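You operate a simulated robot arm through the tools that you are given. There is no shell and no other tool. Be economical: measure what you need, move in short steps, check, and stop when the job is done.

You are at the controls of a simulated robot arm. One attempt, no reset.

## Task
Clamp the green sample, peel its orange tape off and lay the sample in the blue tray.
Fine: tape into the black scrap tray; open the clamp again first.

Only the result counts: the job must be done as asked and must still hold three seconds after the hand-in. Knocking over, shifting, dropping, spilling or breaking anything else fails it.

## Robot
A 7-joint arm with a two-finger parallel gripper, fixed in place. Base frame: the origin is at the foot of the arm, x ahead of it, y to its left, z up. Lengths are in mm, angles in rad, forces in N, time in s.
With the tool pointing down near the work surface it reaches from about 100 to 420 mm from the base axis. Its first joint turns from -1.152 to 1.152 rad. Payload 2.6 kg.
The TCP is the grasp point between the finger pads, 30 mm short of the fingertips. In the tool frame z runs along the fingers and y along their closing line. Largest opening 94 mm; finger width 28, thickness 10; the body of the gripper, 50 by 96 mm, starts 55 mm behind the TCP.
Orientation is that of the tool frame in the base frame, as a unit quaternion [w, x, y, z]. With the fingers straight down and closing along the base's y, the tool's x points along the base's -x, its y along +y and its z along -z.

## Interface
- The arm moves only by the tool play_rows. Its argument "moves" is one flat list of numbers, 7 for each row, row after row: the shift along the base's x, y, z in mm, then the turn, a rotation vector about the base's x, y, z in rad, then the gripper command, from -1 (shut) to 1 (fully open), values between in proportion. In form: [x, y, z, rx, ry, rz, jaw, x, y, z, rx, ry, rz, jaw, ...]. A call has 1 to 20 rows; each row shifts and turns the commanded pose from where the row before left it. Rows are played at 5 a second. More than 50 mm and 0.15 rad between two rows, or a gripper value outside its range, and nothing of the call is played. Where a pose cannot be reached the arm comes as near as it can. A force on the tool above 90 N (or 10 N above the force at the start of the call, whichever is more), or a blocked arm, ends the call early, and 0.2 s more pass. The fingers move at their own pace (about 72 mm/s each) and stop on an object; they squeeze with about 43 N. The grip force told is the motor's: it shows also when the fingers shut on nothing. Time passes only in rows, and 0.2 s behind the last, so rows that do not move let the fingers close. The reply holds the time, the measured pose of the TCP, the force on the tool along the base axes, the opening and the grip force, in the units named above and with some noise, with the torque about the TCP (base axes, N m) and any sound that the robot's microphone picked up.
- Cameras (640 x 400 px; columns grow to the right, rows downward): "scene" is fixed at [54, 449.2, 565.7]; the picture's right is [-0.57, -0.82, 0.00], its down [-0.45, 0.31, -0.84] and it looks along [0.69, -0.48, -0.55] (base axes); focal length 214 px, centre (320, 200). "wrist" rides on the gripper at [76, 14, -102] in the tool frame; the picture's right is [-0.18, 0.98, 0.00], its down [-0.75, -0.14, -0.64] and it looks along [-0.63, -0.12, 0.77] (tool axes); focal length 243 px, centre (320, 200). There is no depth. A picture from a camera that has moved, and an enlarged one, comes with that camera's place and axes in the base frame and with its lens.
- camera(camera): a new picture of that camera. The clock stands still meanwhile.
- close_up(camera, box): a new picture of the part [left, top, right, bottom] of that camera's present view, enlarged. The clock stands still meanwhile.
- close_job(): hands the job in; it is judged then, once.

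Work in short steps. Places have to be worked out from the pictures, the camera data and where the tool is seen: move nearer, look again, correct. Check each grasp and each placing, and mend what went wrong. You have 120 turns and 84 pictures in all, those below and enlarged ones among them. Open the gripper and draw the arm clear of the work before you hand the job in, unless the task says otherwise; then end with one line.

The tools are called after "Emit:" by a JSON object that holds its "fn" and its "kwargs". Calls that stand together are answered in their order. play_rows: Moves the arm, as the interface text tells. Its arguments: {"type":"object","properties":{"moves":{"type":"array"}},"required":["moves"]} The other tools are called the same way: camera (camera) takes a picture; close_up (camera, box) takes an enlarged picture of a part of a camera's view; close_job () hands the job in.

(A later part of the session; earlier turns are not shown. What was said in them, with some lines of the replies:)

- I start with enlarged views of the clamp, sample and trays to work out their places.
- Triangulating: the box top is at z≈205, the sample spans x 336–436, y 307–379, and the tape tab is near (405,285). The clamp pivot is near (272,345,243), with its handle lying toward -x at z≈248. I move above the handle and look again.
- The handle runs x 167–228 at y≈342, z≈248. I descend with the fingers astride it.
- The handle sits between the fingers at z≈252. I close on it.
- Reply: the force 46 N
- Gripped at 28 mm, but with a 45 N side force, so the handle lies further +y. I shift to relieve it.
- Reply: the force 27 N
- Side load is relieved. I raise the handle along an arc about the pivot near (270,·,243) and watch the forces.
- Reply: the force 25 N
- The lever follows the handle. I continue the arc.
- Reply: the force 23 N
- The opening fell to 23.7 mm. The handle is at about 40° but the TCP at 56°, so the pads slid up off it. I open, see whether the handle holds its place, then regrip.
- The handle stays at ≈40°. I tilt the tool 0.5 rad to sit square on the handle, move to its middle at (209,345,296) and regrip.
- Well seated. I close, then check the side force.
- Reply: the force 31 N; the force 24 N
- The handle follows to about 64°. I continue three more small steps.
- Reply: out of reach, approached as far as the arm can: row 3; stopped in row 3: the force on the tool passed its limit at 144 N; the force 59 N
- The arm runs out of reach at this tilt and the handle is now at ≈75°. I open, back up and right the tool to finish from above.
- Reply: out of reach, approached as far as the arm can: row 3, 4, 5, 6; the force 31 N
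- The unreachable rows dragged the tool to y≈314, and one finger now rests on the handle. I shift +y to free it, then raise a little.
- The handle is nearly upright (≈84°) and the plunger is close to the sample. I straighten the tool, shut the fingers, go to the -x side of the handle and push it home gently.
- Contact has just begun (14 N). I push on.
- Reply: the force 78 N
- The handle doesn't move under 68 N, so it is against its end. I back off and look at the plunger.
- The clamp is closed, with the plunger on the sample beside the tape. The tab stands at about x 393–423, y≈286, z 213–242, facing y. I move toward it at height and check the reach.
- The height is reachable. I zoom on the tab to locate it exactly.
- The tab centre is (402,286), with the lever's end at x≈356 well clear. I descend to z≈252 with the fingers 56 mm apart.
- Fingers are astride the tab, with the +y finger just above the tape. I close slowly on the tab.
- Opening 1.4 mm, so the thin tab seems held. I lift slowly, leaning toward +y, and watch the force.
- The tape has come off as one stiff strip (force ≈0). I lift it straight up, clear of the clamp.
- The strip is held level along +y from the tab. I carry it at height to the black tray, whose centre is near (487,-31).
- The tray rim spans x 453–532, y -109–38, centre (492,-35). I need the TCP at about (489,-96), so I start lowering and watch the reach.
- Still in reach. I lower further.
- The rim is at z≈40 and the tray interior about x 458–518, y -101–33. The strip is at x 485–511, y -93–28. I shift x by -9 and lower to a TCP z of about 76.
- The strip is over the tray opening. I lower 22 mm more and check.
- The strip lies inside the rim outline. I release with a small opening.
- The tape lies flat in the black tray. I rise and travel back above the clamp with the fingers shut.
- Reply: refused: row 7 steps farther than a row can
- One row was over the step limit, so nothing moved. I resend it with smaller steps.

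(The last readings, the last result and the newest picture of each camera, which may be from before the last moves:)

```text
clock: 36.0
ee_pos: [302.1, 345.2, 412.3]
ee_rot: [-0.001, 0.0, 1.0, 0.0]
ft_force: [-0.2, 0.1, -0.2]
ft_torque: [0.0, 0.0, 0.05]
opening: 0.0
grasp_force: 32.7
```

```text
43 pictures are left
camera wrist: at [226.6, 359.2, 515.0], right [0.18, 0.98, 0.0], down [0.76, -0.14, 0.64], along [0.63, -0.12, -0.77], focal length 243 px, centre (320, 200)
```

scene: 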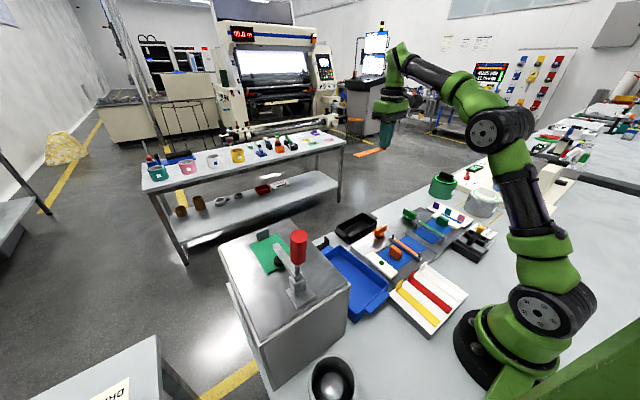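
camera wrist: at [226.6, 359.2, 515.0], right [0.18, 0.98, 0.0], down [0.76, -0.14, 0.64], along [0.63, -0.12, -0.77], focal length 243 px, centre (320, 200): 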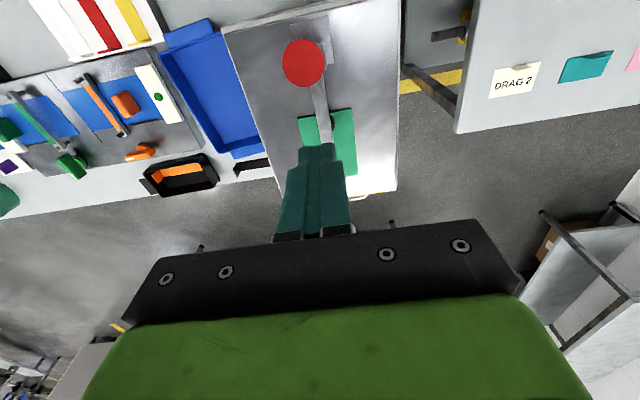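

The handle top is at (252,344,360). I lower the shut fingers on its +x side and push it toward -x to open the clamp.

Emit:
{"fn": "play_rows", "kwargs": {"moves": [0, 0, -35, 0, 0, 0, -1, 0, 0, -30, 0, 0, 0, -1, -10, 0, 0, 0, 0, 0, -1, -8, 0, 0, 0, 0, 0, -1, -8, 0, 0, 0, 0, 0, -1, -8, 0, 0, 0, 0, 0, -1, -8, 0, 0, 0, 0, 0, -1]}}

Emit:
{"fn": "close_up", "kwargs": {"camera": "scene", "box": [210, 200, 410, 325]}}

```text
clock: 37.6
ee_pos: [255.7, 345.0, 349.7]
ee_rot: [0.0, -0.002, 1.0, 0.001]
ft_force: [-0.2, -0.4, -0.6]
ft_torque: [0.01, 0.05, -0.01]
opening: 0.0
grasp_force: 33.9
```

```text
3.20 times, centred on (310, 262) of scene
camera zoom: at [54.0, 449.2, 565.7], right [-0.57, -0.82, 0.0], down [-0.45, 0.31, -0.84], along [0.69, -0.48, -0.55], focal length 686 px, centre (352, 0)
```

zoom: 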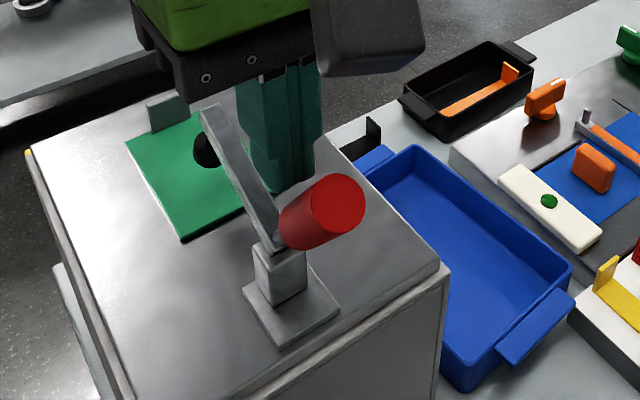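

The clamp opens and the sample stays put. I keep pushing -x and then down along the arc.

Emit:
{"fn": "play_rows", "kwargs": {"moves": [-8, 0, -2, 0, 0, 0, -1, -8, 0, -3, 0, 0, 0, -1, -8, 0, -4, 0, 0, 0, -1, -8, 0, -5, 0, 0, 0, -1, -8, 0, -6, 0, 0, 0, -1, -8, 0, -6, 0, 0, 0, -1, -6, 0, -6, 0, 0, 0, -1]}}

Emit:
{"fn": "close_up", "kwargs": {"camera": "scene", "box": [210, 200, 410, 325]}}

```text
clock: 39.2
ee_pos: [202.3, 346.2, 316.7]
ee_rot: [-0.001, -0.001, 1.0, 0.001]
ft_force: [0.4, 0.3, 0.7]
ft_torque: [-0.02, 0.0, -0.01]
opening: 0.0
grasp_force: 33.1
```

```text
3.20 times, centred on (310, 262) of scene
camera zoom: at [54.0, 449.2, 565.7], right [-0.57, -0.82, 0.0], down [-0.45, 0.31, -0.84], along [0.69, -0.48, -0.55], focal length 686 px, centre (352, 0)
```

zoom: 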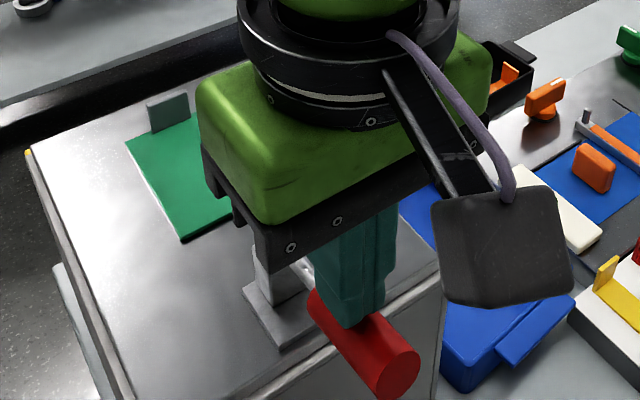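

The handle is nearly flat. I push down the last bit.

Emit:
{"fn": "play_rows", "kwargs": {"moves": [-5, 0, -6, 0, 0, 0, -1, -3, 0, -6, 0, 0, 0, -1, 0, 0, -5, 0, 0, 0, -1]}}

```text
clock: 40.0
ee_pos: [195.0, 345.6, 301.7]
ee_rot: [-0.001, 0.0, 1.0, 0.001]
ft_force: [-0.8, 0.8, -0.2]
ft_torque: [0.0, 0.0, -0.02]
opening: 0.0
grasp_force: 32.7
```

Emit:
{"fn": "play_rows", "kwargs": {"moves": [0, 0, -4, 0, 0, 0, -1, 0, 0, -3, 0, 0, 0, -1, 0, 0, -3, 0, 0, 0, -1]}}

Emit:
{"fn": "close_up", "kwargs": {"camera": "scene", "box": [210, 200, 410, 325]}}

```text
clock: 40.8
ee_pos: [195.2, 346.6, 299.1]
ee_rot: [0.004, 0.001, 1.0, 0.008]
ft_force: [-13.8, -26.0, 72.1]
ft_torque: [-0.95, 0.18, 0.07]
opening: 0.0
grasp_force: 32.7
```

```text
3.20 times, centred on (310, 262) of scene
camera zoom: at [53.8, 448.8, 566.1], right [-0.57, -0.82, 0.0], down [-0.45, 0.31, -0.84], along [0.69, -0.48, -0.55], focal length 686 px, centre (352, 0)
```

zoom: 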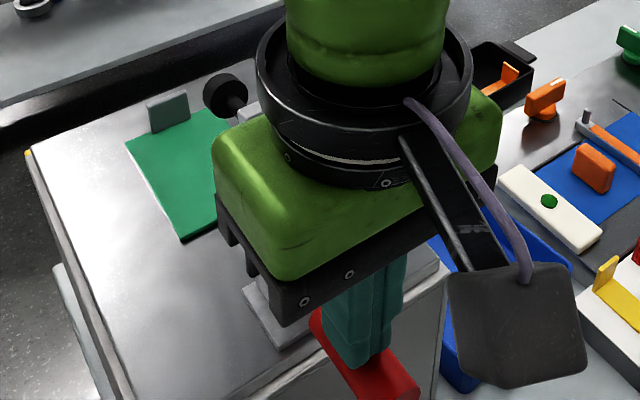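

72 N against the stop: the clamp is fully open. I retreat up and move over the sample with the fingers open.

Emit:
{"fn": "play_rows", "kwargs": {"moves": [0, 0, 30, 0, 0, 0, -1, 0, 0, 45, 0, 0, 0, -1, 0, 0, 45, 0, 0, 0, -1, 0, 0, 30, 0, 0, 0, 1, 40, -1, 0, 0, 0, 0, 1, 45, -1, 0, 0, 0, 0, 1, 45, -1, 0, 0, 0, 0, 1, 45, 0, 0, 0, 0, 0, 1, 14, 0, -30, 0, 0, 0, 1, 0, 0, -30, 0, 0, 0, 1, 0, 0, 0, 0, 0, 0, 1]}}

Emit:
{"fn": "camera", "kwargs": {"camera": "wrist"}}

Emit:
{"fn": "close_up", "kwargs": {"camera": "scene", "box": [210, 190, 370, 290]}}

```text
clock: 43.2
ee_pos: [325.7, 329.9, 368.9]
ee_rot: [-0.002, 0.0, 1.0, 0.0]
ft_force: [0.1, -0.6, 0.2]
ft_torque: [0.01, -0.01, -0.03]
opening: 93.8
grasp_force: 0.1
out of reach, approached as far as the arm can: row 7, 8
```

```text
39 pictures are left
camera wrist: at [251.5, 343.5, 471.6], right [0.18, 0.98, 0.0], down [0.76, -0.14, 0.64], along [0.63, -0.12, -0.77], focal length 243 px, centre (320, 200)
```

wrist: 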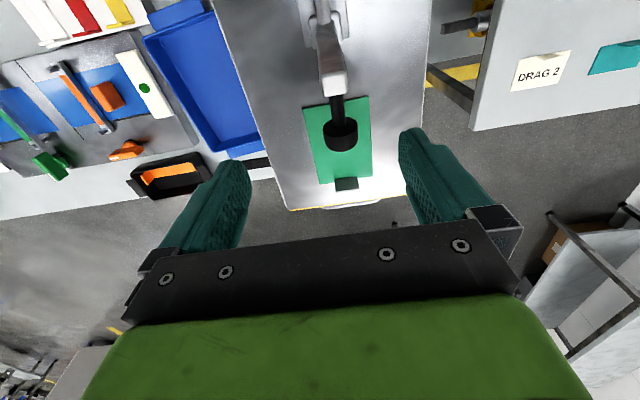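

```text
4.00 times, centred on (290, 240) of scene
camera zoom: at [54.0, 449.2, 565.7], right [-0.57, -0.82, 0.0], down [-0.45, 0.31, -0.84], along [0.69, -0.48, -0.55], focal length 858 px, centre (440, 40)
```

zoom: 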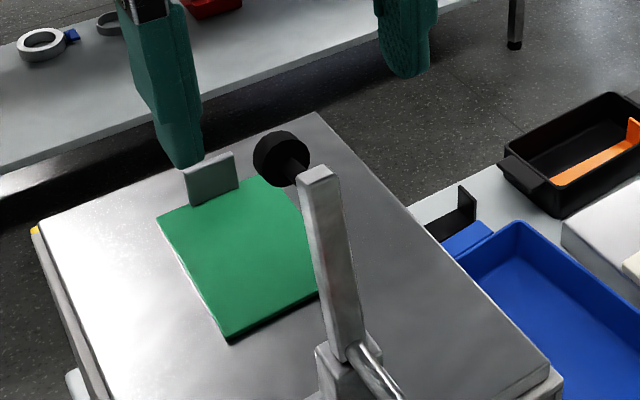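

The reach ran out at that height, but lower is better. I go out over the sample while descending; the palm stays above the lever until it is clear.

Emit:
{"fn": "play_rows", "kwargs": {"moves": [15, 3, -12, 0, 0, 0, 1, 15, 3, -12, 0, 0, 0, 1, 15, 3, -12, 0, 0, 0, 1, 13, 4, -12, 0, 0, 0, 1, 0, 0, 0, 0, 0, 0, 1]}}

Emit:
{"fn": "close_up", "kwargs": {"camera": "wrist", "box": [220, 0, 460, 150]}}

```text
clock: 44.4
ee_pos: [380.9, 340.8, 320.7]
ee_rot: [-0.001, 0.0, 1.0, 0.001]
ft_force: [-0.3, -0.6, -0.3]
ft_torque: [0.01, 0.04, 0.0]
opening: 94.0
grasp_force: 0.1
```

```text
2.67 times, centred on (340, 75) of wrist
camera zoom: at [307.9, 354.4, 423.3], right [0.18, 0.98, 0.0], down [0.76, -0.14, 0.64], along [0.63, -0.12, -0.77], focal length 647 px, centre (267, 533)
```

zoom: 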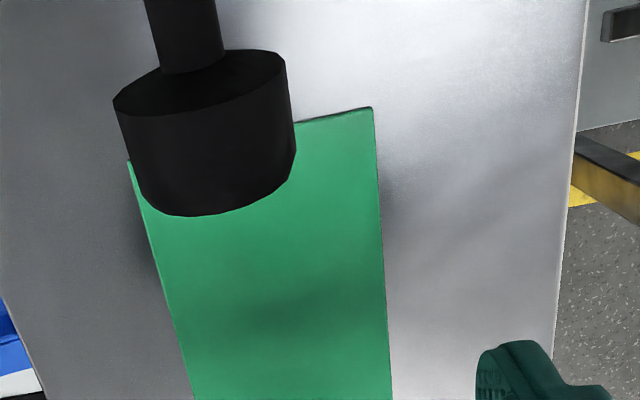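

The plate spans y 309–377. In this yaw the wrist camera, 76 mm to -x, would come down on the raised plunger. So I shut the fingers and turn the tool 180° about z to bring the camera to the far side.

Emit:
{"fn": "play_rows", "kwargs": {"moves": [0, 1, 0, 0, 0, 0, -1, 0, 1, 0, 0, 0, 0, -1, 0, 0, 0, 0, 0, 0, -1, 0, 0, 0, 0, 0, 0.14, -1, 0, 0, 0, 0, 0, 0.14, -1, 0, 0, 0, 0, 0, 0.14, -1, 0, 0, 0, 0, 0, 0.14, -1, 0, 0, 0, 0, 0, 0.14, -1, 0, 0, 0, 0, 0, 0.14, -1, 0, 0, 0, 0, 0, 0.14, -1, 0, 0, 0, 0, 0, 0.14, -1]}}

```text
clock: 46.8
ee_pos: [383.1, 344.4, 323.1]
ee_rot: [-0.001, -0.533, 0.846, 0.0]
ft_force: [-0.3, -0.2, -0.4]
ft_torque: [0.03, -0.03, 0.01]
opening: 0.1
grasp_force: 32.5
```

Turned 1.12 rad without trouble. I continue.

Emit:
{"fn": "play_rows", "kwargs": {"moves": [0, 0, 0, 0, 0, 0.144, -1, 0, 0, 0, 0, 0, 0.144, -1, 0, 0, 0, 0, 0, 0.144, -1, 0, 0, 0, 0, 0, 0.144, -1, 0, 0, 0, 0, 0, 0.144, -1, 0, 0, 0, 0, 0, 0.144, -1, 0, 0, 0, 0, 0, 0.144, -1, 0, 0, 0, 0, 0, 0.144, -1, 0, 0, 0, 0, 0, 0.144, -1, 0, 0, 0, 0, 0, 0.144, -1, 0, 0, 0, 0, 0, 0.144, -1, 0, 0, 0, 0, 0, 0.144, -1, 0, 0, 0, 0, 0, 0.144, -1, 0, 0, 0, 0, 0, 0.144, -1, 0, 0, 0, 0, 0, 0, -1]}}

Emit:
{"fn": "camera", "kwargs": {"camera": "wrist"}}

```text
clock: 50.0
ee_pos: [384.9, 343.8, 323.0]
ee_rot: [0.0, 1.0, -0.002, 0.002]
ft_force: [0.4, 1.3, -0.6]
ft_torque: [-0.02, -0.01, 0.02]
opening: 0.0
grasp_force: 32.9
```

```text
36 pictures are left
camera wrist: at [460.9, 329.2, 424.1], right [-0.19, -0.98, 0.0], down [-0.75, 0.14, 0.64], along [-0.63, 0.12, -0.77], focal length 243 px, centre (320, 200)
```

wrist: 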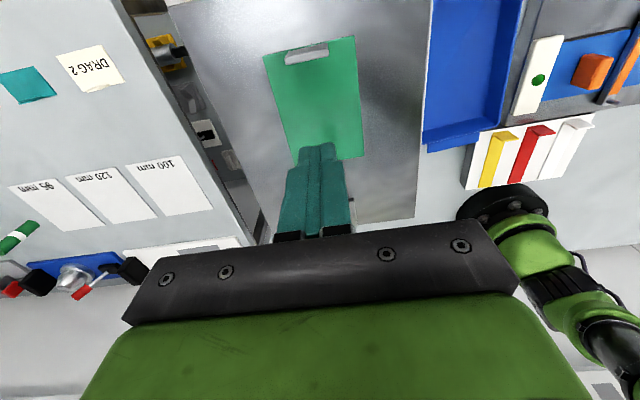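

The camera is on the far side now, and the plate (y 309–379) is centred under the tool at y≈344. I open and descend astride it.

Emit:
{"fn": "play_rows", "kwargs": {"moves": [0, 0, 0, 0, 0, 0, 1, 0, 0, 0, 0, 0, 0, 1, 0, 0, 0, 0, 0, 0, 1, 0, 0, -30, 0, 0, 0, 1, 0, 0, -30, 0, 0, 0, 1, 0, 0, -15, 0, 0, 0, 1, 0, 0, 0, 0, 0, 0, 1]}}

Emit:
{"fn": "camera", "kwargs": {"camera": "wrist"}}

Emit:
{"fn": "close_up", "kwargs": {"camera": "scene", "box": [210, 190, 370, 290]}}

```text
clock: 51.6
ee_pos: [384.2, 344.6, 246.9]
ee_rot: [0.0, 1.0, -0.002, 0.001]
ft_force: [-1.0, -0.9, 0.0]
ft_torque: [0.0, 0.03, 0.01]
opening: 94.2
grasp_force: 0.1
```

```text
35 pictures are left
camera wrist: at [460.6, 328.7, 349.5], right [-0.19, -0.98, 0.0], down [-0.75, 0.15, 0.64], along [-0.63, 0.12, -0.77], focal length 243 px, centre (320, 200)
```

wrist: 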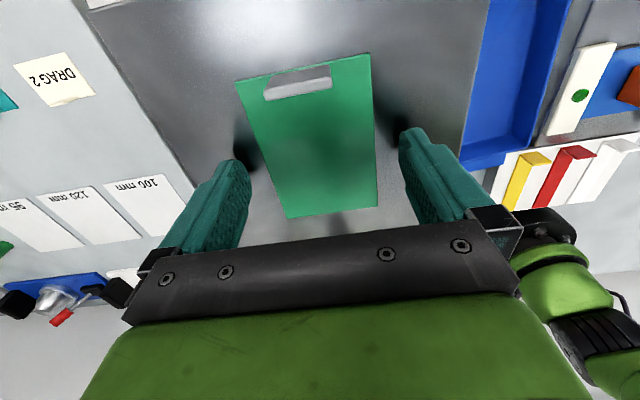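

```text
4.00 times, centred on (290, 240) of scene
camera zoom: at [54.0, 449.2, 565.7], right [-0.57, -0.82, 0.0], down [-0.45, 0.31, -0.84], along [0.69, -0.48, -0.55], focal length 858 px, centre (440, 40)
```

zoom: 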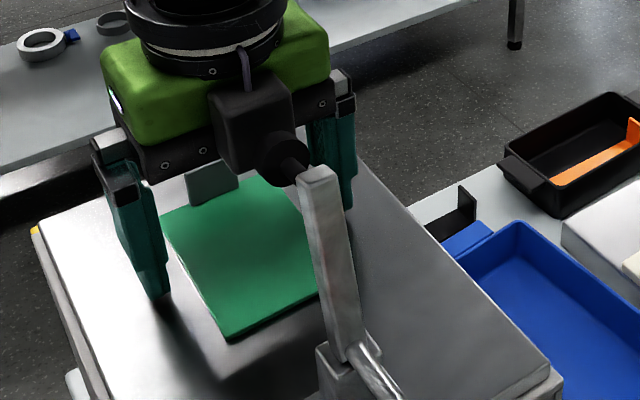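

A dark box on the wrist link sits near the plunger. I zoom in to check its clearance before going lower.

Emit:
{"fn": "close_up", "kwargs": {"camera": "scene", "box": [235, 190, 315, 240]}}

```text
8.00 times, centred on (275, 215) of scene
camera zoom: at [54.0, 449.2, 565.7], right [-0.57, -0.82, 0.0], down [-0.45, 0.31, -0.84], along [0.69, -0.48, -0.55], focal length 1716 px, centre (680, 80)
```

zoom: 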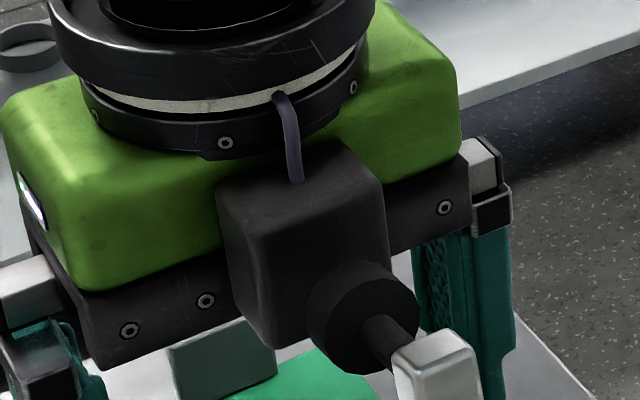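

It is a small box on the gripper's rear, reaching to x≈340, and the plunger ends near x≈330. I shift +8 mm in x for margin, then descend slowly to the surface.

Emit:
{"fn": "play_rows", "kwargs": {"moves": [4, 0, 0, 0, 0, 0, 1, 4, 0, 0, 0, 0, 0, 1, 0, 0, -4, 0, 0, 0, 1, 0, 0, -3, 0, 0, 0, 1, 0, 0, 0, 0, 0, 0, 1]}}

```text
clock: 52.8
ee_pos: [391.2, 343.6, 241.5]
ee_rot: [0.0, 1.0, -0.002, 0.003]
ft_force: [-0.7, 0.2, 12.4]
ft_torque: [-0.65, 0.24, 0.05]
opening: 93.7
grasp_force: 0.2
```

A 12 N contact with the -y fingertip on the box surface sets the top at z≈211. I raise 1 mm and close on the plate.

Emit:
{"fn": "play_rows", "kwargs": {"moves": [0, 0, 1, 0, 0, 0, 1, 0, 0, 0, 0, 0, 0, 0.6, 0, 0, 0, 0, 0, 0, 0.3, 0, 0, 0, 0, 0, 0, 0.3]}}

Emit:
{"fn": "camera", "kwargs": {"camera": "wrist"}}

```text
clock: 53.8
ee_pos: [390.3, 344.9, 241.5]
ee_rot: [0.0, 1.0, -0.002, 0.002]
ft_force: [0.6, 1.7, 10.6]
ft_torque: [0.11, 0.12, 0.02]
opening: 68.8
grasp_force: 42.1
```

```text
32 pictures are left
camera wrist: at [468.4, 329.1, 344.3], right [-0.19, -0.98, 0.0], down [-0.75, 0.14, 0.64], along [-0.63, 0.12, -0.77], focal length 243 px, centre (320, 200)
```

wrist: 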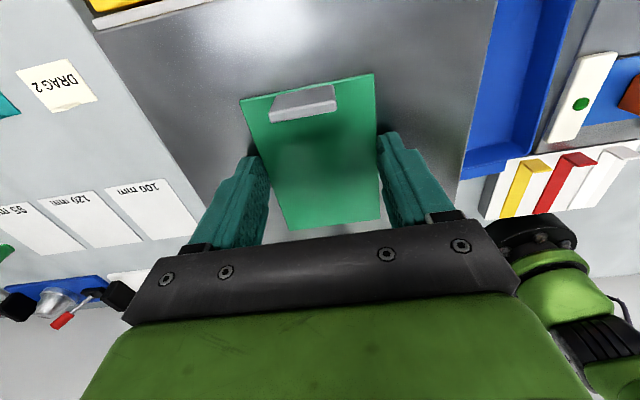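

Gripped at 68.8 mm with 42 N. I lift gently and check.

Emit:
{"fn": "play_rows", "kwargs": {"moves": [0, 0, 0, 0, 0, 0, -1, 0, 0, 4, 0, 0, 0, -1, 0, 0, 5, 0, 0, 0, -1, 0, 0, 6, 0, 0, 0, -1]}}

Emit:
{"fn": "close_up", "kwargs": {"camera": "scene", "box": [210, 190, 370, 290]}}

```text
clock: 54.8
ee_pos: [390.9, 344.0, 255.8]
ee_rot: [0.001, 1.0, -0.002, 0.001]
ft_force: [-0.2, -0.5, -0.2]
ft_torque: [-0.01, -0.04, 0.02]
opening: 68.2
grasp_force: 43.2
```

```text
4.00 times, centred on (290, 240) of scene
camera zoom: at [54.0, 449.2, 565.7], right [-0.57, -0.82, 0.0], down [-0.45, 0.31, -0.84], along [0.69, -0.48, -0.55], focal length 858 px, centre (440, 40)
```

zoom: 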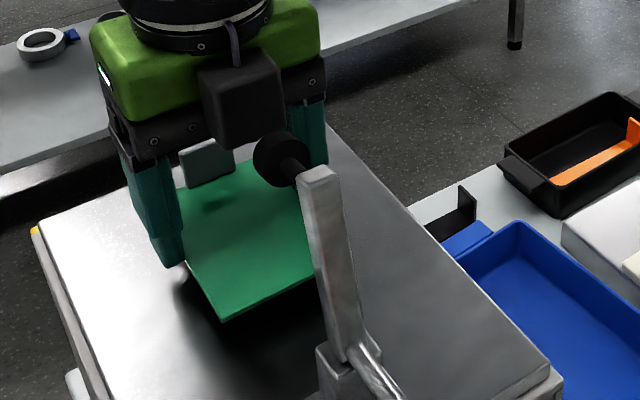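

The plate is held cleanly. I move it sideways (-y) away from the plunger first, then up and toward the blue tray.

Emit:
{"fn": "play_rows", "kwargs": {"moves": [0, 0, 6, 0, 0, 0, -1, 2, -20, 4, 0, 0, 0, -1, 0, -30, 0, 0, 0, 0, -1, 0, -35, 10, 0, 0, 0, -1, 0, -30, 35, 0, 0, 0, -1, -8, -30, 30, 0, 0, 0, -1, -15, -30, 20, 0, 0, 0, -1, -15, -20, 0, 0, 0, 0, -1, -5, 0, 0, 0, 0, 0, -1, 0, 0, 0, 0, 0, 0, -1]}}

Emit:
{"fn": "camera", "kwargs": {"camera": "wrist"}}

Emit:
{"fn": "camera", "kwargs": {"camera": "scene"}}

```text
clock: 57.0
ee_pos: [341.5, 132.1, 342.8]
ee_rot: [0.001, 1.0, -0.003, 0.001]
ft_force: [0.2, -0.1, 0.1]
ft_torque: [-0.01, 0.0, 0.02]
opening: 68.5
grasp_force: 42.4
out of reach, approached as far as the arm can: row 7
```

```text
30 pictures are left
camera wrist: at [419.4, 116.6, 444.9], right [-0.19, -0.98, 0.0], down [-0.75, 0.15, 0.64], along [-0.63, 0.12, -0.77], focal length 243 px, centre (320, 200)
```

wrist: 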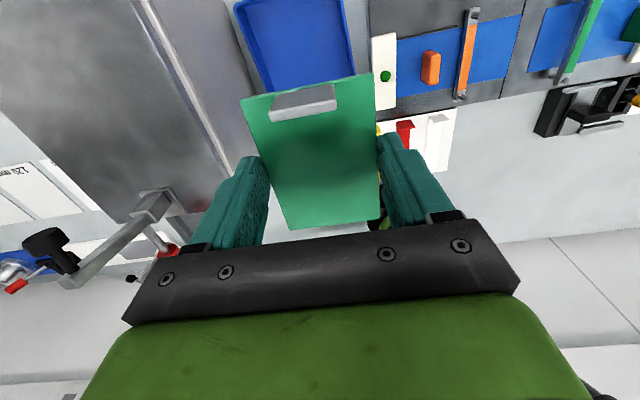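

```text
29 pictures are left
```

scene: 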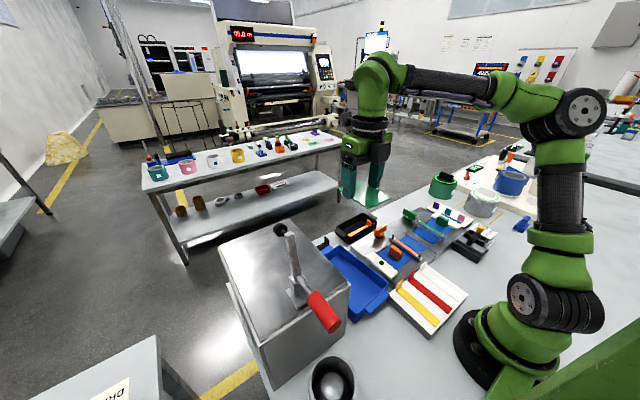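

The sample is safely held; the grey block is part of it. The blue tray is centred at about (341,153), so I centre over it and lower to z≈130, then check.

Emit:
{"fn": "play_rows", "kwargs": {"moves": [2, 10, -30, 0, 0, 0, -1, 2, 11, -35, 0, 0, 0, -1, 0, 0, -45, 0, 0, 0, -1, 0, 0, -45, 0, 0, 0, -1, 0, 0, -45, 0, 0, 0, -1, 0, 0, 0, 0, 0, 0, -1]}}

Emit:
{"fn": "camera", "kwargs": {"camera": "wrist"}}

Emit:
{"fn": "close_up", "kwargs": {"camera": "scene", "box": [270, 190, 430, 290]}}

```text
clock: 58.4
ee_pos: [345.1, 153.3, 139.3]
ee_rot: [0.001, 1.0, -0.002, 0.001]
ft_force: [-0.2, -0.5, -0.3]
ft_torque: [0.02, -0.03, -0.01]
opening: 68.6
grasp_force: 43.2
```

```text
28 pictures are left
camera wrist: at [423.0, 137.0, 241.4], right [-0.19, -0.98, 0.0], down [-0.75, 0.15, 0.64], along [-0.63, 0.12, -0.77], focal length 243 px, centre (320, 200)
```

wrist: 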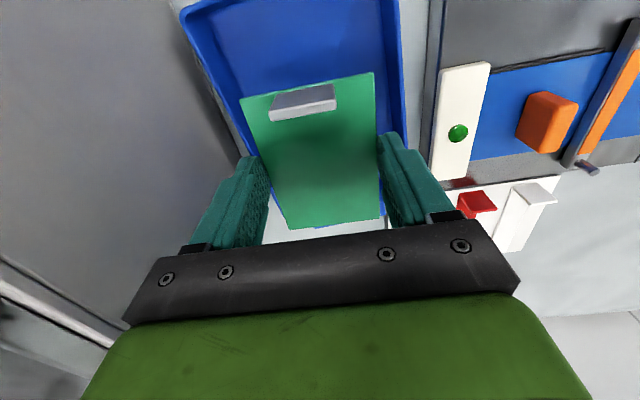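

```text
4.00 times, centred on (350, 240) of scene
camera zoom: at [54.0, 449.2, 565.7], right [-0.57, -0.82, 0.0], down [-0.45, 0.31, -0.84], along [0.69, -0.48, -0.55], focal length 858 px, centre (200, 40)
```

zoom: 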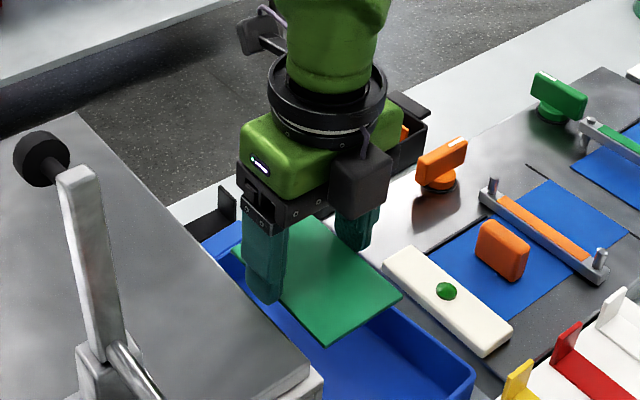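

The sample is centred over the tray (y 85–222 at this x). I lower into it.

Emit:
{"fn": "play_rows", "kwargs": {"moves": [0, 0, -30, 0, 0, 0, -1, 0, 0, -30, 0, 0, 0, -1, 0, 0, -20, 0, 0, 0, -1, 0, 0, -8, 0, 0, 0, -1, 0, 0, 0, 0, 0, 0, -1]}}

Emit:
{"fn": "close_up", "kwargs": {"camera": "scene", "box": [270, 190, 430, 290]}}

```text
clock: 59.6
ee_pos: [346.4, 152.2, 52.1]
ee_rot: [0.001, 1.0, -0.003, 0.001]
ft_force: [-0.3, -0.8, -0.1]
ft_torque: [0.0, -0.01, 0.0]
opening: 68.7
grasp_force: 42.7
```

```text
4.00 times, centred on (350, 240) of scene
camera zoom: at [54.0, 449.2, 565.7], right [-0.57, -0.82, 0.0], down [-0.45, 0.31, -0.84], along [0.69, -0.48, -0.55], focal length 858 px, centre (200, 40)
```

zoom: 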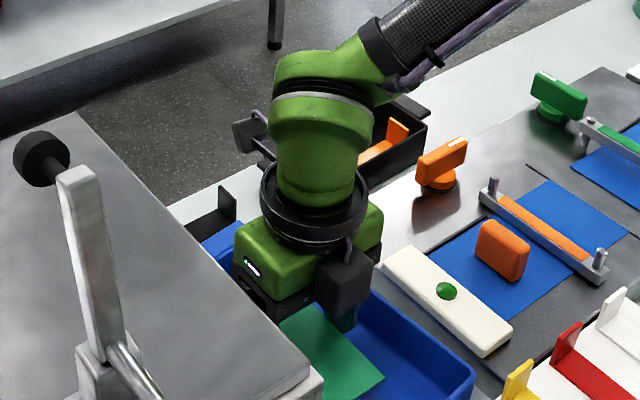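

Inside the tray with no contact yet. I lower in small steps until I feel the floor.

Emit:
{"fn": "play_rows", "kwargs": {"moves": [0, 0, -4, 0, 0, 0, -1, 0, 0, -4, 0, 0, 0, -1, 0, 0, -3, 0, 0, 0, -1, 0, 0, -2, 0, 0, 0, -1]}}

```text
clock: 60.6
ee_pos: [345.8, 153.6, 41.2]
ee_rot: [0.002, 1.0, -0.003, 0.001]
ft_force: [-0.7, -1.1, -0.8]
ft_torque: [0.0, -0.01, 0.0]
opening: 68.6
grasp_force: 43.1
```

Emit:
{"fn": "play_rows", "kwargs": {"moves": [0, 0, -2, 0, 0, 0, -1, 0, 0, -2, 0, 0, 0, -1, 0, 0, -1, 0, 0, 0, -1]}}

```text
clock: 61.4
ee_pos: [345.7, 152.6, 35.5]
ee_rot: [0.0, 1.0, -0.003, 0.001]
ft_force: [0.8, 0.1, -0.8]
ft_torque: [0.02, 0.03, -0.01]
opening: 68.5
grasp_force: 43.0
```

Emit:
{"fn": "play_rows", "kwargs": {"moves": [0, 0, -1.5, 0, 0, 0, -1, 0, 0, -1, 0, 0, 0, -1]}}

```text
clock: 62.0
ee_pos: [344.7, 153.0, 33.8]
ee_rot: [0.0, 1.0, -0.002, 0.001]
ft_force: [-0.2, 0.2, 0.8]
ft_torque: [0.03, -0.04, -0.03]
opening: 68.7
grasp_force: 43.6
```

The fingertips are at z≈3.5, practically on the floor. One more millimetre, then a gentle release.

Emit:
{"fn": "play_rows", "kwargs": {"moves": [0, 0, -1, 0, 0, 0, -1, 0, 0, 0, 0, 0, 0, 0.55, 0, 0, 0, 0, 0, 0, 0.7, 0, 0, 0, 0, 0, 0, 0.75, 0, 0, 20, 0, 0, 0, 0.75, 0, 0, 30, 0, 0, 0, 0.75, 0, 0, 45, 0, 0, 0, 0.75, 0, 0, 45, 0, 0, 0, 0.75, 0, 0, 45, 0, 0, 0, 0.75, 0, 0, 45, 0, 0, 0, 0.75, 0, 0, 0, 0, 0, 0, 0.75]}}

Emit:
{"fn": "camera", "kwargs": {"camera": "wrist"}}

Emit:
{"fn": "camera", "kwargs": {"camera": "scene"}}

```text
clock: 64.4
ee_pos: [344.1, 155.5, 261.6]
ee_rot: [0.0, 1.0, -0.003, 0.0]
ft_force: [-0.3, -0.7, -1.9]
ft_torque: [-0.02, 0.01, 0.02]
opening: 82.4
grasp_force: 0.1
```

```text
25 pictures are left
camera wrist: at [422.5, 139.4, 364.6], right [-0.19, -0.98, 0.0], down [-0.75, 0.14, 0.64], along [-0.63, 0.12, -0.77], focal length 243 px, centre (320, 200)
```

wrist: 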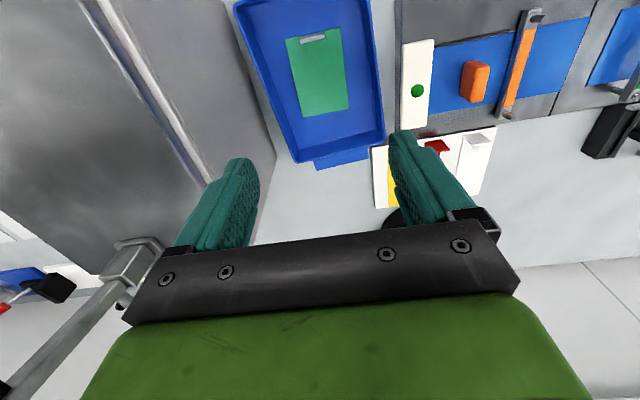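

```text
24 pictures are left
```

scene: 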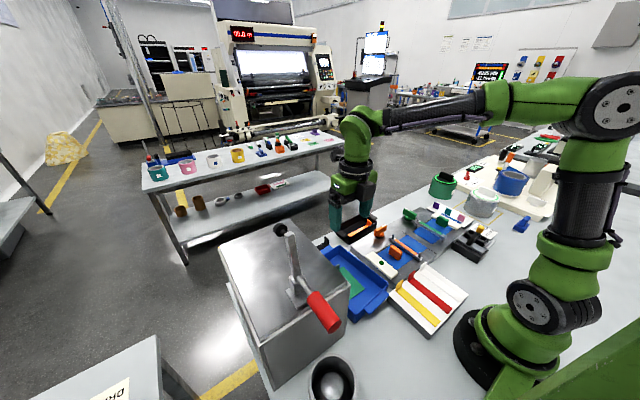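

The sample lies flat in the blue tray, the tape is in the black tray and the clamp is open. I draw the arm up a little more and hand in.

Emit:
{"fn": "play_rows", "kwargs": {"moves": [0, 0, 40, 0, 0, 0, 1, 0, 0, 40, 0, 0, 0, 1, 0, 0, 0, 0, 0, 0, 1, 0, 0, 0, 0, 0, 0, 1]}}

Emit:
{"fn": "close_up", "kwargs": {"camera": "scene", "box": [210, 190, 420, 321]}}

```text
clock: 65.4
ee_pos: [345.4, 153.3, 343.3]
ee_rot: [0.0, 1.0, -0.002, 0.0]
ft_force: [0.5, 0.3, -0.2]
ft_torque: [0.01, -0.01, 0.02]
opening: 93.8
grasp_force: 0.0
```

```text
3.05 times, centred on (315, 256) of scene
camera zoom: at [54.0, 449.2, 565.7], right [-0.57, -0.82, 0.0], down [-0.45, 0.31, -0.84], along [0.69, -0.48, -0.55], focal length 654 px, centre (335, 31)
```

zoom: 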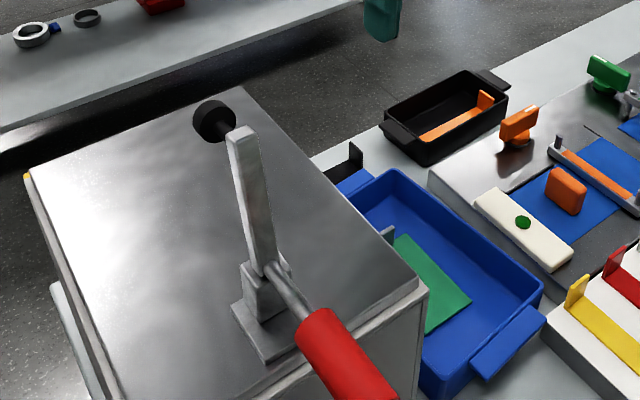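

The picture shows everything in place: sample in the blue tray, tape in the scrap tray, clamp open. I hand in.

Emit:
{"fn": "close_job", "kwargs": {}}

```text
The job is handed in.
```

The green sample was clamped and its tape peeled off; it now lies flat in the blue tray, the tape is in the black scrap tray, the clamp is open again, and the job is handed in.
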